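You operate a simulated robot arm through the tools that you are given. There is no shell and no other tool. Be economical: measure what you need, move in short steps, check, and stop when the job is done.

You run a simulated robot arm. Do the job below in one go: nothing can be reset, and whatever is moved stays where it is left.

TASK
Take the packet marked "Eleni" from the counter over the microwave and put it on the white plate.

The check looks at the end state, three seconds after you hand in, the way a careful person would. Anything else that was tipped, shoved, dropped, spilled or broken makes it a failure.

THE ROBOT
A 7-joint arm with a two-finger parallel gripper, fixed in place. Base frame: the origin is at the foot of the arm, x ahead of it, y to its left, z up. Units: m, rad, N and s.
Its first joint turns from -2.897 to 2.897 rad. Payload 4.4 kg.
Tool frame: the origin (TCP) lies between the finger pads and is the grasp point; the fingertips stand 0.023 m ahead of it; z points along the fingers, y is the line along which they close. Largest opening 0.094 m; finger width 0.038, thickness 0.01; the body of the gripper, 0.054 by 0.096 m, starts 0.039 m behind the TCP.
Orientation is told as [roll, pitch, yaw] about the base's x, y, z axes, in that order, counted from this pose: with the fingers straight down and closing along the base's y, the tool's x points along the base's -x, its y along +y and its z along -z.

THE INTERFACE
- The arm moves only by the tool servo_tool. Its argument "plan" is a list of rows, each a list of 6 numbers: the shift along the tool's x, y, z in m, then the turn, a rotation vector about the tool's x, y, z in rad. In form: [[tx, ty, tz, wx, wy, wz], ...]. A call has 1 to 10 rows; each row is the pose to reach, as a shift and turn from the pose commanded when the call began, along the tool's axes at that moment. "fingers" is the finger opening in m, from 0 to 0.094, set as the call begins (left out, the last holds). Rows are played at 5 a second. More than 0.05 m and 0.15 rad between two rows, or a gripper value outside its range, and nothing of the call is played. A pose out of reach is approached as far as the arm can. The call stops where the force on the tool passes 40 N (or 10 N more than at its start, if that is more) or the arm is blocked; 0.2 s more then pass. Each finger travels about 0.072 m/s and halts on what it meets, pressing with about 45 N; the grip force reading is that of the motor and also rises with nothing between the fingers. The clock runs only during rows and for 0.2 s after the last one: add rows that repeat a pose to give the fingers time. The reply holds the time, the measured pose of the TCP, the force on the tool along the base axes, the opening and the grip force, in the units named above and with some noise, and new pictures: "pictures" is both (left out), scene, wrist or none.
- Cameras (640 x 400 px; columns grow to the right, rows downward): "scene" is fixed at [0.0509, -0.5016, 1.6274]; the picture's right is [0.61, -0.79, 0.00], its down [-0.41, -0.31, -0.86] and it looks along [0.68, 0.53, -0.51] (base axes); focal length 320 px, centre (320, 200). "wrist" rides on the gripper at [0.086, 0.016, -0.075] in the tool frame; the picture's right is [-0.18, 0.98, 0.00], its down [-0.58, -0.11, -0.81] and it looks along [-0.79, -0.15, 0.59] (tool axes); focal length 243 px, centre (320, 200).
- measure_at(camera, pixels): for up to 12 pixels [column, row] of the newest picture of that camera ("zoom" is the newest enlarged one), the place [x, y, z] in the base frame of the surface seen there, good to about 0.002 m. No time passes.
- close_up(camera, box): a new picture of the part [left, top, right, bottom] of that camera's present view, enlarged. No time passes.
- job_done(): hands the job in; it is judged then, once.

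Go step by step. Measure first, check grasps and placings, and put right what went wrong. The budget is 60 turns and 170 pictures, counting those below and the enlarged ones. Unless the task says otherwise, let go and move clear before handing in, and close with one line.

The tools are called after "Emit:" by a JSON object that holds its "op" and its "data". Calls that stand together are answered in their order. servo_tool: Moves the arm, as the interface text tells. Its arguments: {"type":"object","properties":{"plan":{"type":"array","items":{"type":"array","items":{"type":"number"}}},"fingers":{"type":"number"},"pictures":{"type":"string","enum":["both","scene","wrist","none"]}},"required":["plan"]} The other tools are called the same way: measure_at (camera, pixels) gives the place of the surface under pixels of a picture; close_up (camera, box) takes an enlarged picture of a part of a camera's view; job_done () hands the job in.

At the start:

```text
time_s: 0.0
eef_pos: [0.5428, 0.325, 1.1653]
tcp_rot: [0.0, -0.001, -0.001]
ft_force: [0.4, 0.9, -0.2]
grip_width: 0.0941
gripper_force: 0.0
```

scene: 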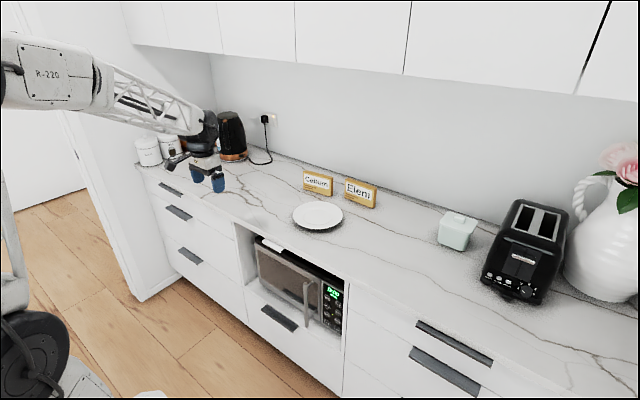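
wrist: 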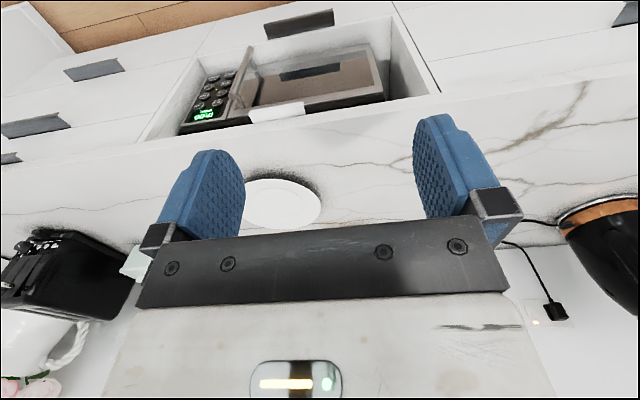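

The scene shows two packets near (318,183) and (360,193), and the plate at (318,216). I'll zoom in to read the labels.

Emit:
{"op": "close_up", "data": {"camera": "scene", "box": [270, 150, 410, 240]}}

Emit:
{"op": "measure_at", "data": {"camera": "scene", "pixels": [[318, 216], [295, 216], [342, 216], [318, 203], [318, 230], [346, 180], [377, 187], [374, 207], [345, 201], [360, 193], [332, 178], [305, 172]]}}

```text
4.44 times, centred on (340, 195) of scene
```

zoom: 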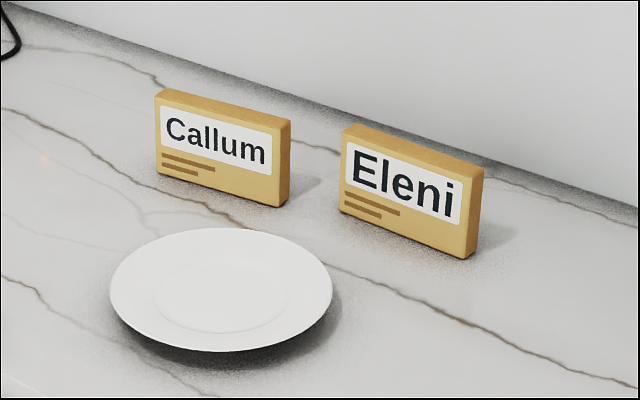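

```text
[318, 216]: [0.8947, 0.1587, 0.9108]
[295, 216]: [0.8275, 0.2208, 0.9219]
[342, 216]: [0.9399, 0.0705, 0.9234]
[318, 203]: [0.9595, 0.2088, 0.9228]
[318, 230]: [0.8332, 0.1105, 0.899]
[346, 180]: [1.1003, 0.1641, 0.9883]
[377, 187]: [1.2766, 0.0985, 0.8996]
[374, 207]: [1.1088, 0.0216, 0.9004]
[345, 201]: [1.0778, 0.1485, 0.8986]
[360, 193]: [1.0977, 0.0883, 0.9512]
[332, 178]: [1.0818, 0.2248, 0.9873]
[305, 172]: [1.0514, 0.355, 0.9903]
```

The right-hand packet is "Eleni", and it stands at about x=1.1, beyond the tool-down reach, so a tilted grasp will be needed. I'll measure its corners more finely.

Emit:
{"op": "measure_at", "data": {"camera": "zoom", "pixels": [[346, 138], [462, 176], [455, 250], [343, 205], [348, 128], [477, 168], [474, 215], [410, 150], [285, 130], [278, 195], [220, 345], [222, 232]]}}

Emit:
{"op": "measure_at", "data": {"camera": "zoom", "pixels": [[112, 285], [331, 285], [220, 300], [162, 300], [285, 300], [410, 140], [415, 148], [400, 160], [480, 170], [466, 180], [345, 128], [500, 200]]}}

```text
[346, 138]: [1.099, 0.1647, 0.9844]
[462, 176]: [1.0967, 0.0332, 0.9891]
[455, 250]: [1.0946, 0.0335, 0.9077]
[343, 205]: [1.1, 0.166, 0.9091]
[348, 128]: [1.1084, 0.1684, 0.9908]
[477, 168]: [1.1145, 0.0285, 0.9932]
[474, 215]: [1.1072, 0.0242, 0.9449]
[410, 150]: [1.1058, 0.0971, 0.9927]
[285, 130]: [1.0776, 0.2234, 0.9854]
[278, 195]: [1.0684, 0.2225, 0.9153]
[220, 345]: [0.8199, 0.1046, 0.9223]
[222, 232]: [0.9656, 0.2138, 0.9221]
```

```text
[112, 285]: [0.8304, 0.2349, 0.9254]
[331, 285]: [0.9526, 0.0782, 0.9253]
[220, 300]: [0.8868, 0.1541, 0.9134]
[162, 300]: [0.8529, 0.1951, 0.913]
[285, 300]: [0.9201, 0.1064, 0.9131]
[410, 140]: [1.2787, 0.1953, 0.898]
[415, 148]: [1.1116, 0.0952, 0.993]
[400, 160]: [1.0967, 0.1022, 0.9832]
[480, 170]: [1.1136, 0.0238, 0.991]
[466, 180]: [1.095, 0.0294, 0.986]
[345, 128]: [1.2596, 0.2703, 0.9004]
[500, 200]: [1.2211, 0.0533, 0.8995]
```

"Eleni" spans x 1.097 to about 1.125, y 0.025–0.167, z 0.90–0.993, and the plate centre is about (0.892, 0.157). The fingers must close along base x, so I'll turn the tool about -90° while moving at height toward it.

Emit:
{"op": "servo_tool", "data": {"plan": [[-0.03, -0.0225, 0, 0, 0, -0.149], [-0.06, -0.045, 0, 0, 0, -0.298], [-0.09, -0.0675, 0, 0, 0, -0.447], [-0.12, -0.09, 0, 0, 0, -0.596], [-0.15, -0.1125, 0, 0, 0, -0.745], [-0.18, -0.135, 0, 0, 0, -0.894], [-0.21, -0.1575, 0, 0, 0, -1.043], [-0.24, -0.18, 0, 0, 0, -1.192], [-0.27, -0.2025, 0, 0, 0, -1.341], [-0.3, -0.225, 0, 0, 0, -1.49]]}}

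```text
time_s: 2.2
eef_pos: [0.8421, 0.0996, 1.1662]
tcp_rot: [-0.001, 0.0, 1.489]
ft_force: [0.3, -0.6, 0.4]
grip_width: 0.0941
gripper_force: 0.0
```

scene: 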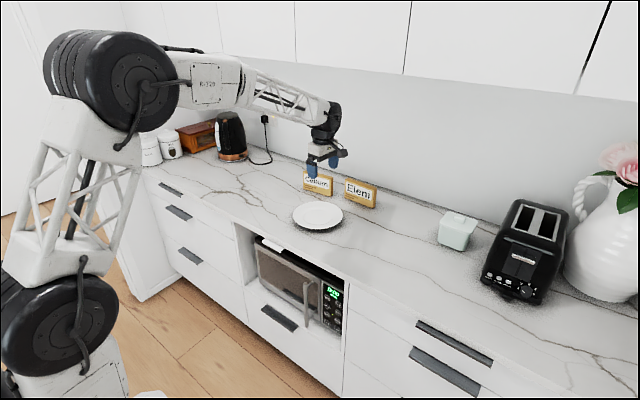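
wrist: 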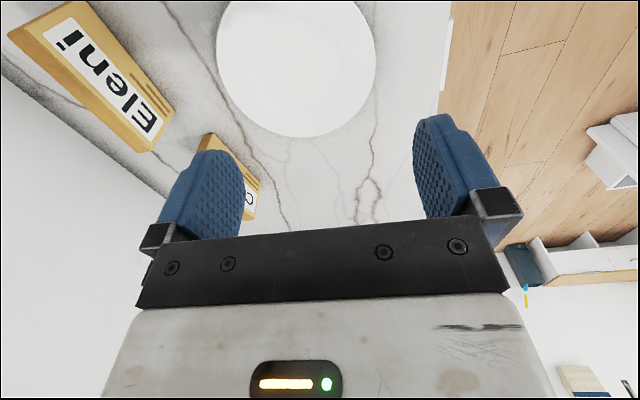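

The tool is now closing along x with yaw 1.489. I'll finish the turn and see how far the vertical tool reaches forward at this safe height.

Emit:
{"op": "servo_tool", "data": {"plan": [[-0.0024, -0.03, 0, 0, 0, -0.04], [-0.0049, -0.06, 0, 0, 0, -0.082], [-0.0073, -0.09, 0, 0, 0, -0.082], [-0.0098, -0.12, 0, 0, 0, -0.082], [-0.0122, -0.15, 0, 0, 0, -0.082], [-0.0146, -0.18, 0, 0, 0, -0.082], [-0.017, -0.21, 0, 0, 0, -0.082], [-0.0195, -0.24, 0, 0, 0, -0.082], [-0.022, -0.27, 0, 0, 0, -0.082], [-0.022, -0.27, 0, 0, 0, -0.082]]}}

```text
time_s: 4.4
eef_pos: [1.1135, 0.0991, 1.166]
tcp_rot: [-0.003, 0.0, 1.571]
ft_force: [0.5, 0.6, 0.0]
grip_width: 0.094
gripper_force: 0.0
```

scene: 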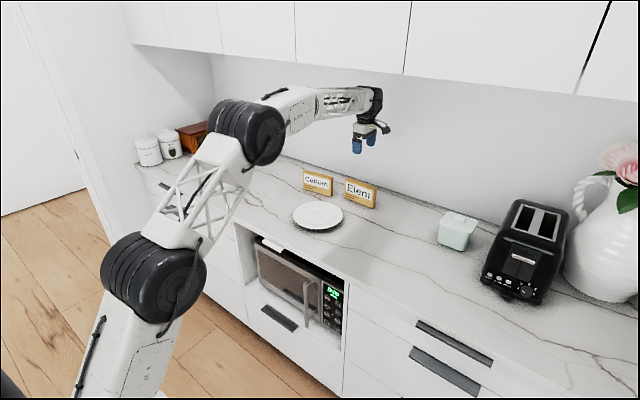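
wrist: 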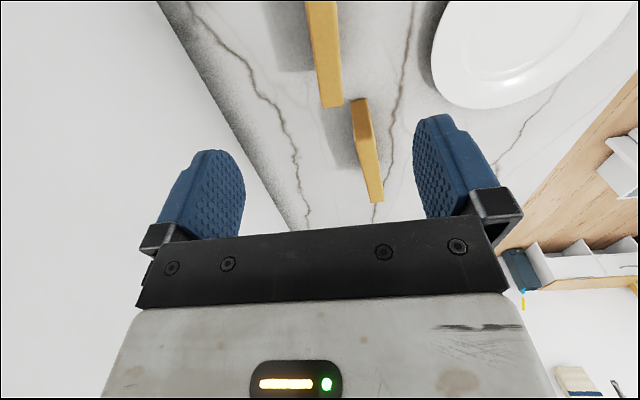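

The arm reaches x=1.11 with the tool vertical. In the wrist picture Eleni's top edge is at (325,60) and Callum's is at (365,130). I'll measure both to get the thickness.

Emit:
{"op": "measure_at", "data": {"camera": "wrist", "pixels": [[308, 10], [322, 10], [335, 10], [312, 50], [325, 50], [338, 50], [320, 92], [330, 100], [341, 95], [355, 110], [366, 110], [360, 135]]}}

Emit:
{"op": "close_up", "data": {"camera": "wrist", "box": [270, 0, 420, 220]}}

```text
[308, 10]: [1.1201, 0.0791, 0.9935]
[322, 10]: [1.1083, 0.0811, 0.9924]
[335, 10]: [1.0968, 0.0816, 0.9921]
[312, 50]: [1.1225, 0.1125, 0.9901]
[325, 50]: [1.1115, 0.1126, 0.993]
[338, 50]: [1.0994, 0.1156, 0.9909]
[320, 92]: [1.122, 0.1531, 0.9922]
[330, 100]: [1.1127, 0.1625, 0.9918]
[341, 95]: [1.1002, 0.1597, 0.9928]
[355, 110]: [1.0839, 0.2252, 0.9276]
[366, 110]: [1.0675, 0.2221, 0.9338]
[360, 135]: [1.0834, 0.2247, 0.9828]
```

```text
1.82 times, centred on (345, 110) of wrist
```

zoom: 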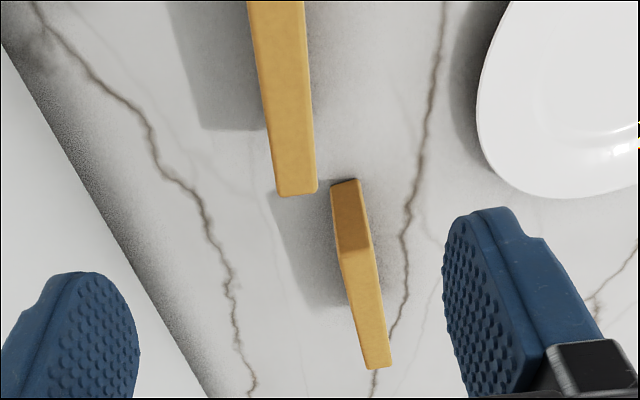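

Eleni's top runs x 1.098–1.122 (centre 1.110, 25 mm thick), matching the TCP. I'll go down first to just above it, to check that the reach holds.

Emit:
{"op": "servo_tool", "data": {"plan": [[0, 0.003, 0.03, 0, 0, 0], [0, 0.003, 0.06, 0, 0, 0], [0, 0.003, 0.09, 0, 0, 0], [0, 0.003, 0.115, 0, 0, 0], [0, 0.003, 0.13, 0, 0, 0], [0, 0.003, 0.13, 0, 0, 0]]}}

```text
time_s: 5.8
eef_pos: [1.1108, 0.0982, 1.0361]
tcp_rot: [-0.003, 0.001, 1.571]
ft_force: [0.3, -0.6, -0.3]
grip_width: 0.0941
gripper_force: 0.0
```

scene: 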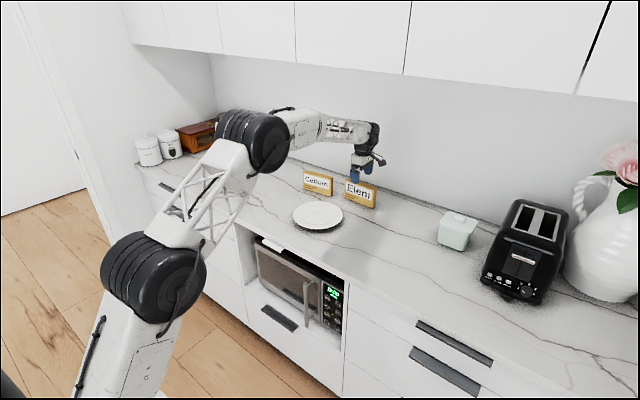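
wrist: 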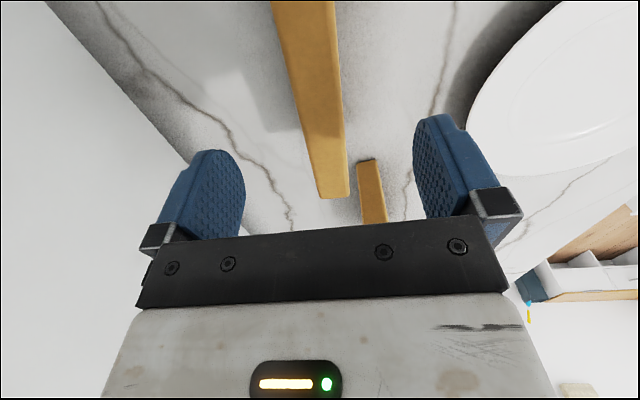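

Reach holds exactly and the packet sits between the fingers. I'll descend to z ≈ 0.967.

Emit:
{"op": "servo_tool", "data": {"plan": [[0, 0, 0.02, 0, 0, 0], [0, 0, 0.04, 0, 0, 0], [0, 0, 0.055, 0, 0, 0], [0, 0, 0.069, 0, 0, 0], [0, 0, 0.069, 0, 0, 0]]}}

```text
time_s: 7.0
eef_pos: [1.1106, 0.1004, 0.967]
tcp_rot: [-0.001, -0.001, 1.571]
ft_force: [0.8, -0.6, 0.3]
grip_width: 0.094
gripper_force: 0.0
```

scene: 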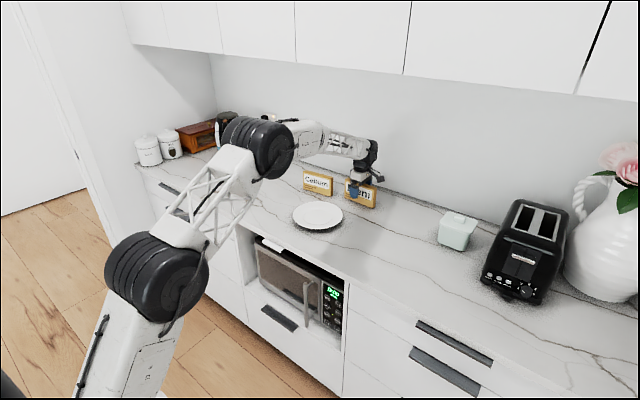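
wrist: 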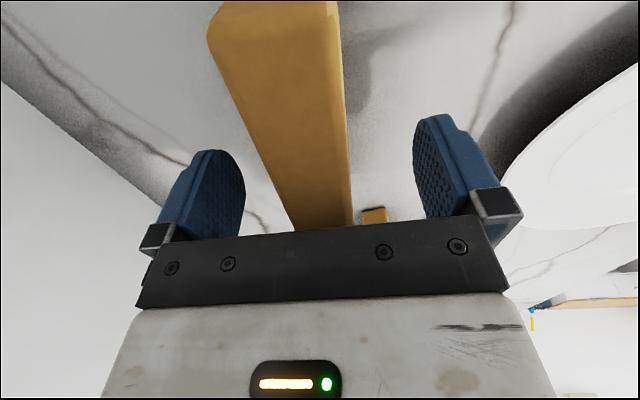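

The fingers straddle the packet with no contact force. Next I close them.

Emit:
{"op": "servo_tool", "data": {"plan": [[0, 0, 0, 0, 0, 0], [0, 0, 0, 0, 0, 0], [0, 0, 0, 0, 0, 0], [0, 0, 0, 0, 0, 0], [0, 0, 0, 0, 0, 0], [0, 0, 0, 0, 0, 0]], "fingers": 0, "pictures": "wrist"}}

```text
time_s: 8.4
eef_pos: [1.1118, 0.0989, 0.9669]
tcp_rot: [-0.002, 0.0, 1.57]
ft_force: [0.5, -0.1, 2.9]
grip_width: 0.0254
gripper_force: 45.4
```

wrist: 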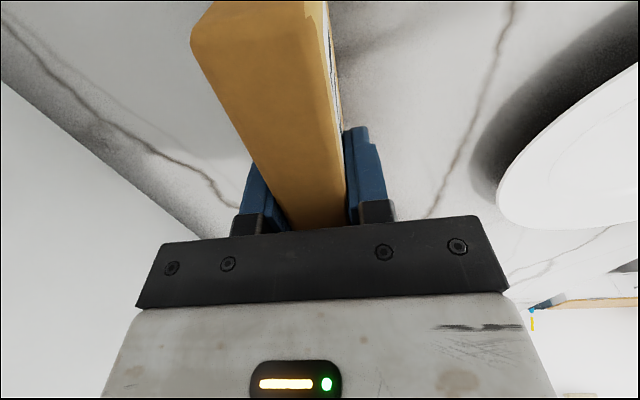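

It is gripped at 25.4 mm. I'll lift straight up 10 cm and check.

Emit:
{"op": "servo_tool", "data": {"plan": [[0, 0, -0.015, 0, 0, 0], [0, 0, -0.04, 0, 0, 0], [0, 0, -0.07, 0, 0, 0], [0, 0, -0.1, 0, 0, 0], [0, 0, -0.1, 0, 0, 0]]}}

```text
time_s: 9.6
eef_pos: [1.1107, 0.1003, 1.0663]
tcp_rot: [0.0, -0.001, 1.571]
ft_force: [0.0, 0.3, -1.2]
grip_width: 0.0254
gripper_force: 44.8
```

scene: 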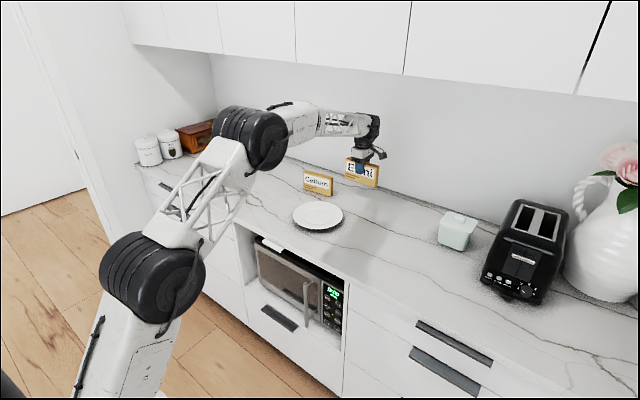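
wrist: 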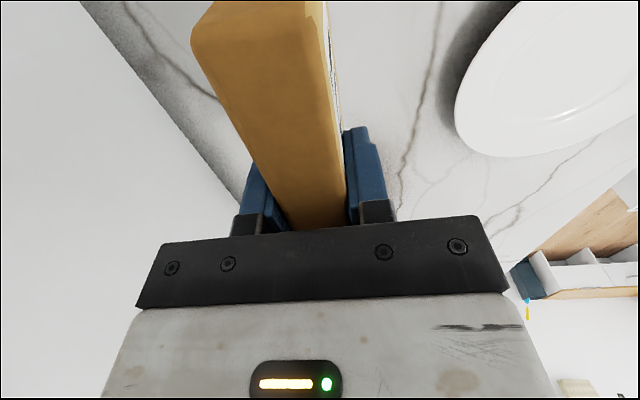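

The packet is held and clear. I'll move back in x first (clear of Callum), then sideways to above the plate.

Emit:
{"op": "servo_tool", "data": {"plan": [[0, 0.02, -0.015, 0, 0, 0], [0, 0.05, -0.03, 0, 0, 0], [0, 0.08, -0.03, 0, 0, 0], [0, 0.11, -0.03, 0, 0, 0], [-0.015, 0.14, -0.03, 0, 0, 0], [-0.03, 0.17, -0.03, 0, 0, 0], [-0.045, 0.195, -0.03, 0, 0, 0], [-0.06, 0.21, -0.03, 0, 0, 0], [-0.06, 0.2187, -0.03, 0, 0, 0], [-0.06, 0.2187, -0.03, 0, 0, 0]]}}

```text
time_s: 11.8
eef_pos: [0.8923, 0.1595, 1.0967]
tcp_rot: [-0.001, 0.0, 1.57]
ft_force: [0.0, 0.3, -1.2]
grip_width: 0.0255
gripper_force: 45.1
```

scene: 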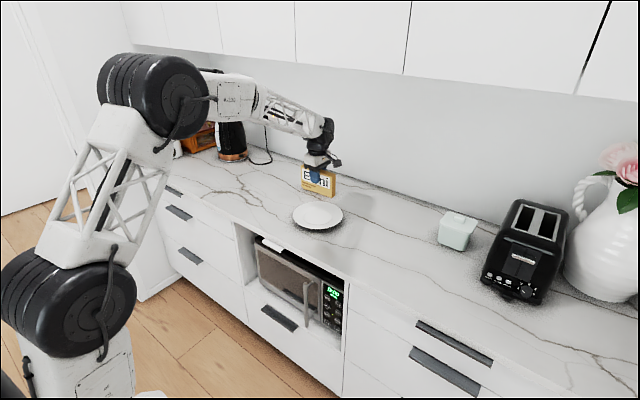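
wrist: 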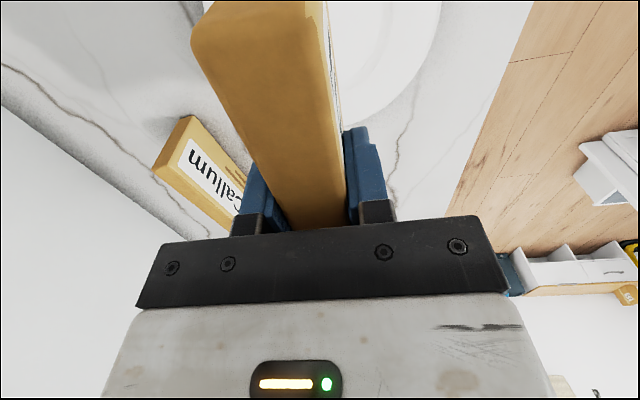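

The packet hangs over the plate centre. I'll check the plate's height under the packet's ends before lowering.

Emit:
{"op": "measure_at", "data": {"camera": "scene", "pixels": [[333, 222], [304, 209], [318, 216], [328, 220], [309, 212], [337, 223], [301, 207], [302, 190], [333, 197]]}}

Emit:
{"op": "close_up", "data": {"camera": "scene", "box": [270, 150, 370, 240]}}

```text
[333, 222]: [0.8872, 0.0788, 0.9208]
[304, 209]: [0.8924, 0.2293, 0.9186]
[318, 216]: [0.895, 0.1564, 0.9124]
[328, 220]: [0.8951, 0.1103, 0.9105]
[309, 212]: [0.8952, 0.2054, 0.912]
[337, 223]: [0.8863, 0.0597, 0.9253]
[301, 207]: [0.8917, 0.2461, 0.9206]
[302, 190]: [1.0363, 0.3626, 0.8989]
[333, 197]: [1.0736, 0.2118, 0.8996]
```

```text
4.44 times, centred on (320, 195) of scene
```

zoom: 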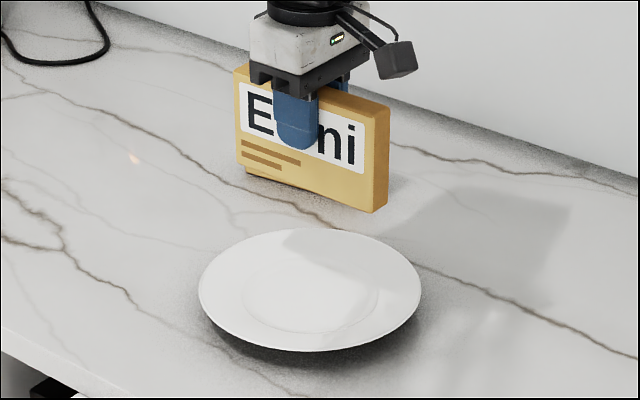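

The packet's ends will meet the plate at about z=0.919, so contact comes at TCP ≈ 0.986. I'll lower to just above that and then go slowly.

Emit:
{"op": "servo_tool", "data": {"plan": [[0, 0, 0.03, 0, 0, 0], [0, 0, 0.06, 0, 0, 0], [0, 0, 0.085, 0, 0, 0], [0, 0, 0.1, 0, 0, 0], [0, 0, 0.104, 0, 0, 0], [0, 0, 0.107, 0, 0, 0], [0, 0, 0.109, 0, 0, 0], [0, 0, 0.109, 0, 0, 0]]}}

Emit:
{"op": "close_up", "data": {"camera": "scene", "box": [270, 150, 370, 240]}}

```text
time_s: 13.6
eef_pos: [0.8925, 0.1596, 0.9883]
tcp_rot: [-0.002, -0.002, 1.571]
ft_force: [-5.7, -1.7, 24.6]
grip_width: 0.0258
gripper_force: 45.2
```

scene: 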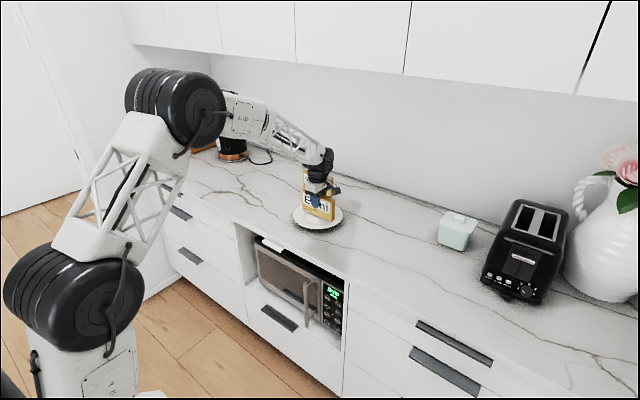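
wrist: 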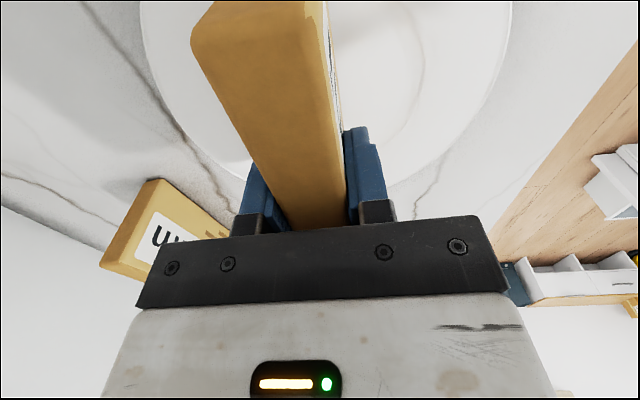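

```text
4.44 times, centred on (320, 195) of scene
```

zoom: 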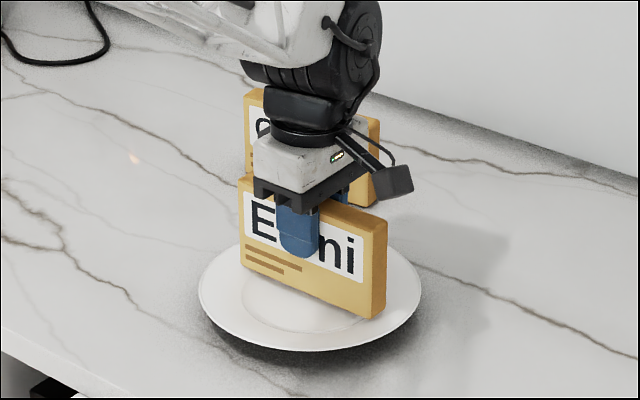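

The packet rests on the plate and is pressed with about 24 N. I'll back off 1.5 mm to relax that before opening.

Emit:
{"op": "servo_tool", "data": {"plan": [[0, 0, -0.001, 0, 0, 0], [0, 0, -0.0015, 0, 0, 0]], "pictures": "none"}}

```text
time_s: 14.2
eef_pos: [0.8922, 0.1592, 0.9892]
tcp_rot: [-0.002, 0.0, 1.572]
ft_force: [3.4, -3.2, 19.9]
grip_width: 0.0258
gripper_force: 45.2
```

Emit:
{"op": "servo_tool", "data": {"plan": [[0, 0, -0.001, 0, 0, 0], [0, 0, -0.002, 0, 0, 0], [0, 0, -0.002, 0, 0, 0]], "pictures": "none"}}

```text
time_s: 15.0
eef_pos: [0.8912, 0.1593, 0.9904]
tcp_rot: [0.002, 0.001, 1.572]
ft_force: [0.2, -0.8, 1.4]
grip_width: 0.0257
gripper_force: 44.8
```

The force is down to 1.4 N with the packet just touching. I'll open slightly to see whether it stands.

Emit:
{"op": "servo_tool", "data": {"plan": [[0, 0, 0, 0, 0, 0], [0, 0, 0, 0, 0, 0], [0, 0, 0, 0, 0, 0], [0, 0, 0, 0, 0, 0]], "fingers": 0.045}}

Emit:
{"op": "close_up", "data": {"camera": "scene", "box": [270, 150, 370, 240]}}

```text
time_s: 16.0
eef_pos: [0.8921, 0.1591, 0.991]
tcp_rot: [-0.002, 0.0, 1.571]
ft_force: [-0.9, -0.2, -0.1]
grip_width: 0.0452
gripper_force: 0.1
```

scene: 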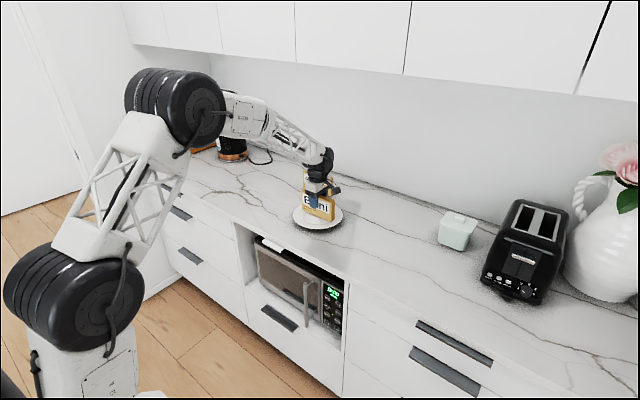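
wrist: 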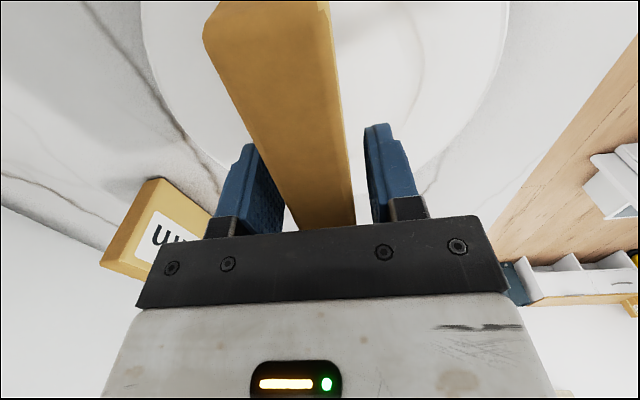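

```text
4.44 times, centred on (320, 195) of scene
```

zoom: 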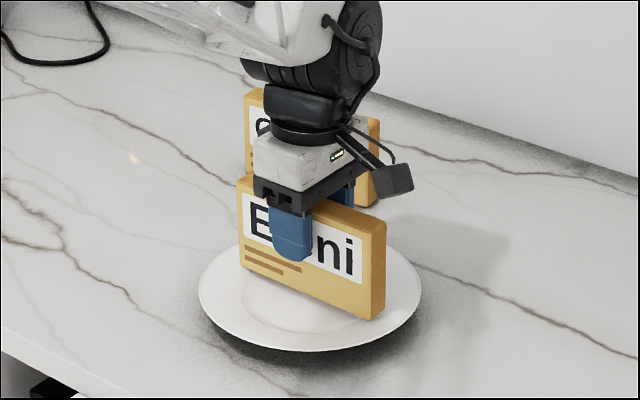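

The packet stands free between the pads. I'll open to 0.08 and rise straight up.

Emit:
{"op": "servo_tool", "data": {"plan": [[0, 0, 0, 0, 0, 0], [0, 0, 0, 0, 0, 0], [0, 0, -0.01, 0, 0, 0], [0, 0, -0.03, 0, 0, 0], [0, 0, -0.06, 0, 0, 0], [0, 0, -0.1, 0, 0, 0], [0, 0, -0.14, 0, 0, 0], [0, 0, -0.18, 0, 0, 0], [0, 0, -0.18, 0, 0, 0]], "fingers": 0.08}}

Emit:
{"op": "close_up", "data": {"camera": "scene", "box": [270, 150, 370, 240]}}

```text
time_s: 18.0
eef_pos: [0.8918, 0.1605, 1.1708]
tcp_rot: [-0.001, -0.001, 1.571]
ft_force: [0.8, 0.2, -0.6]
grip_width: 0.0801
gripper_force: 0.0
```

scene: 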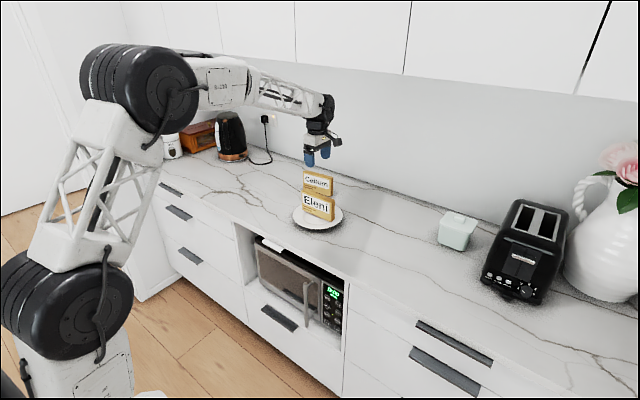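
wrist: 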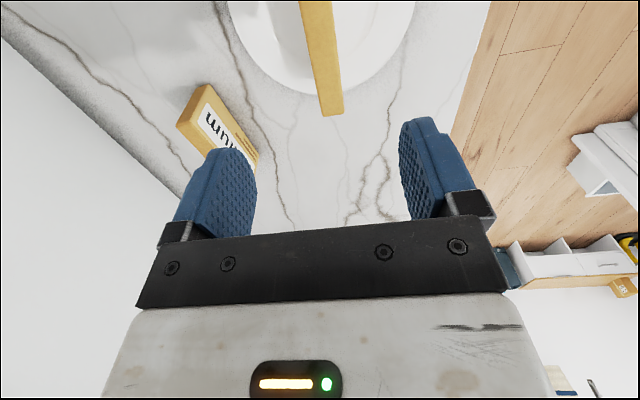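

```text
4.44 times, centred on (320, 195) of scene
```

zoom: 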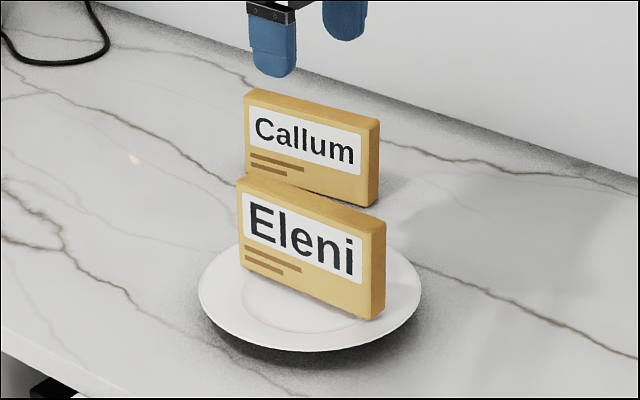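

Eleni stands steady on the plate, Callum hasn't moved, and the gripper is clear, so I'm handing in.

Emit:
{"op": "job_done", "data": {}}

```text
The job is handed in.
```

The "Eleni" packet is standing upright on the white plate; the "Callum" packet and everything else on the counter were left as they were.
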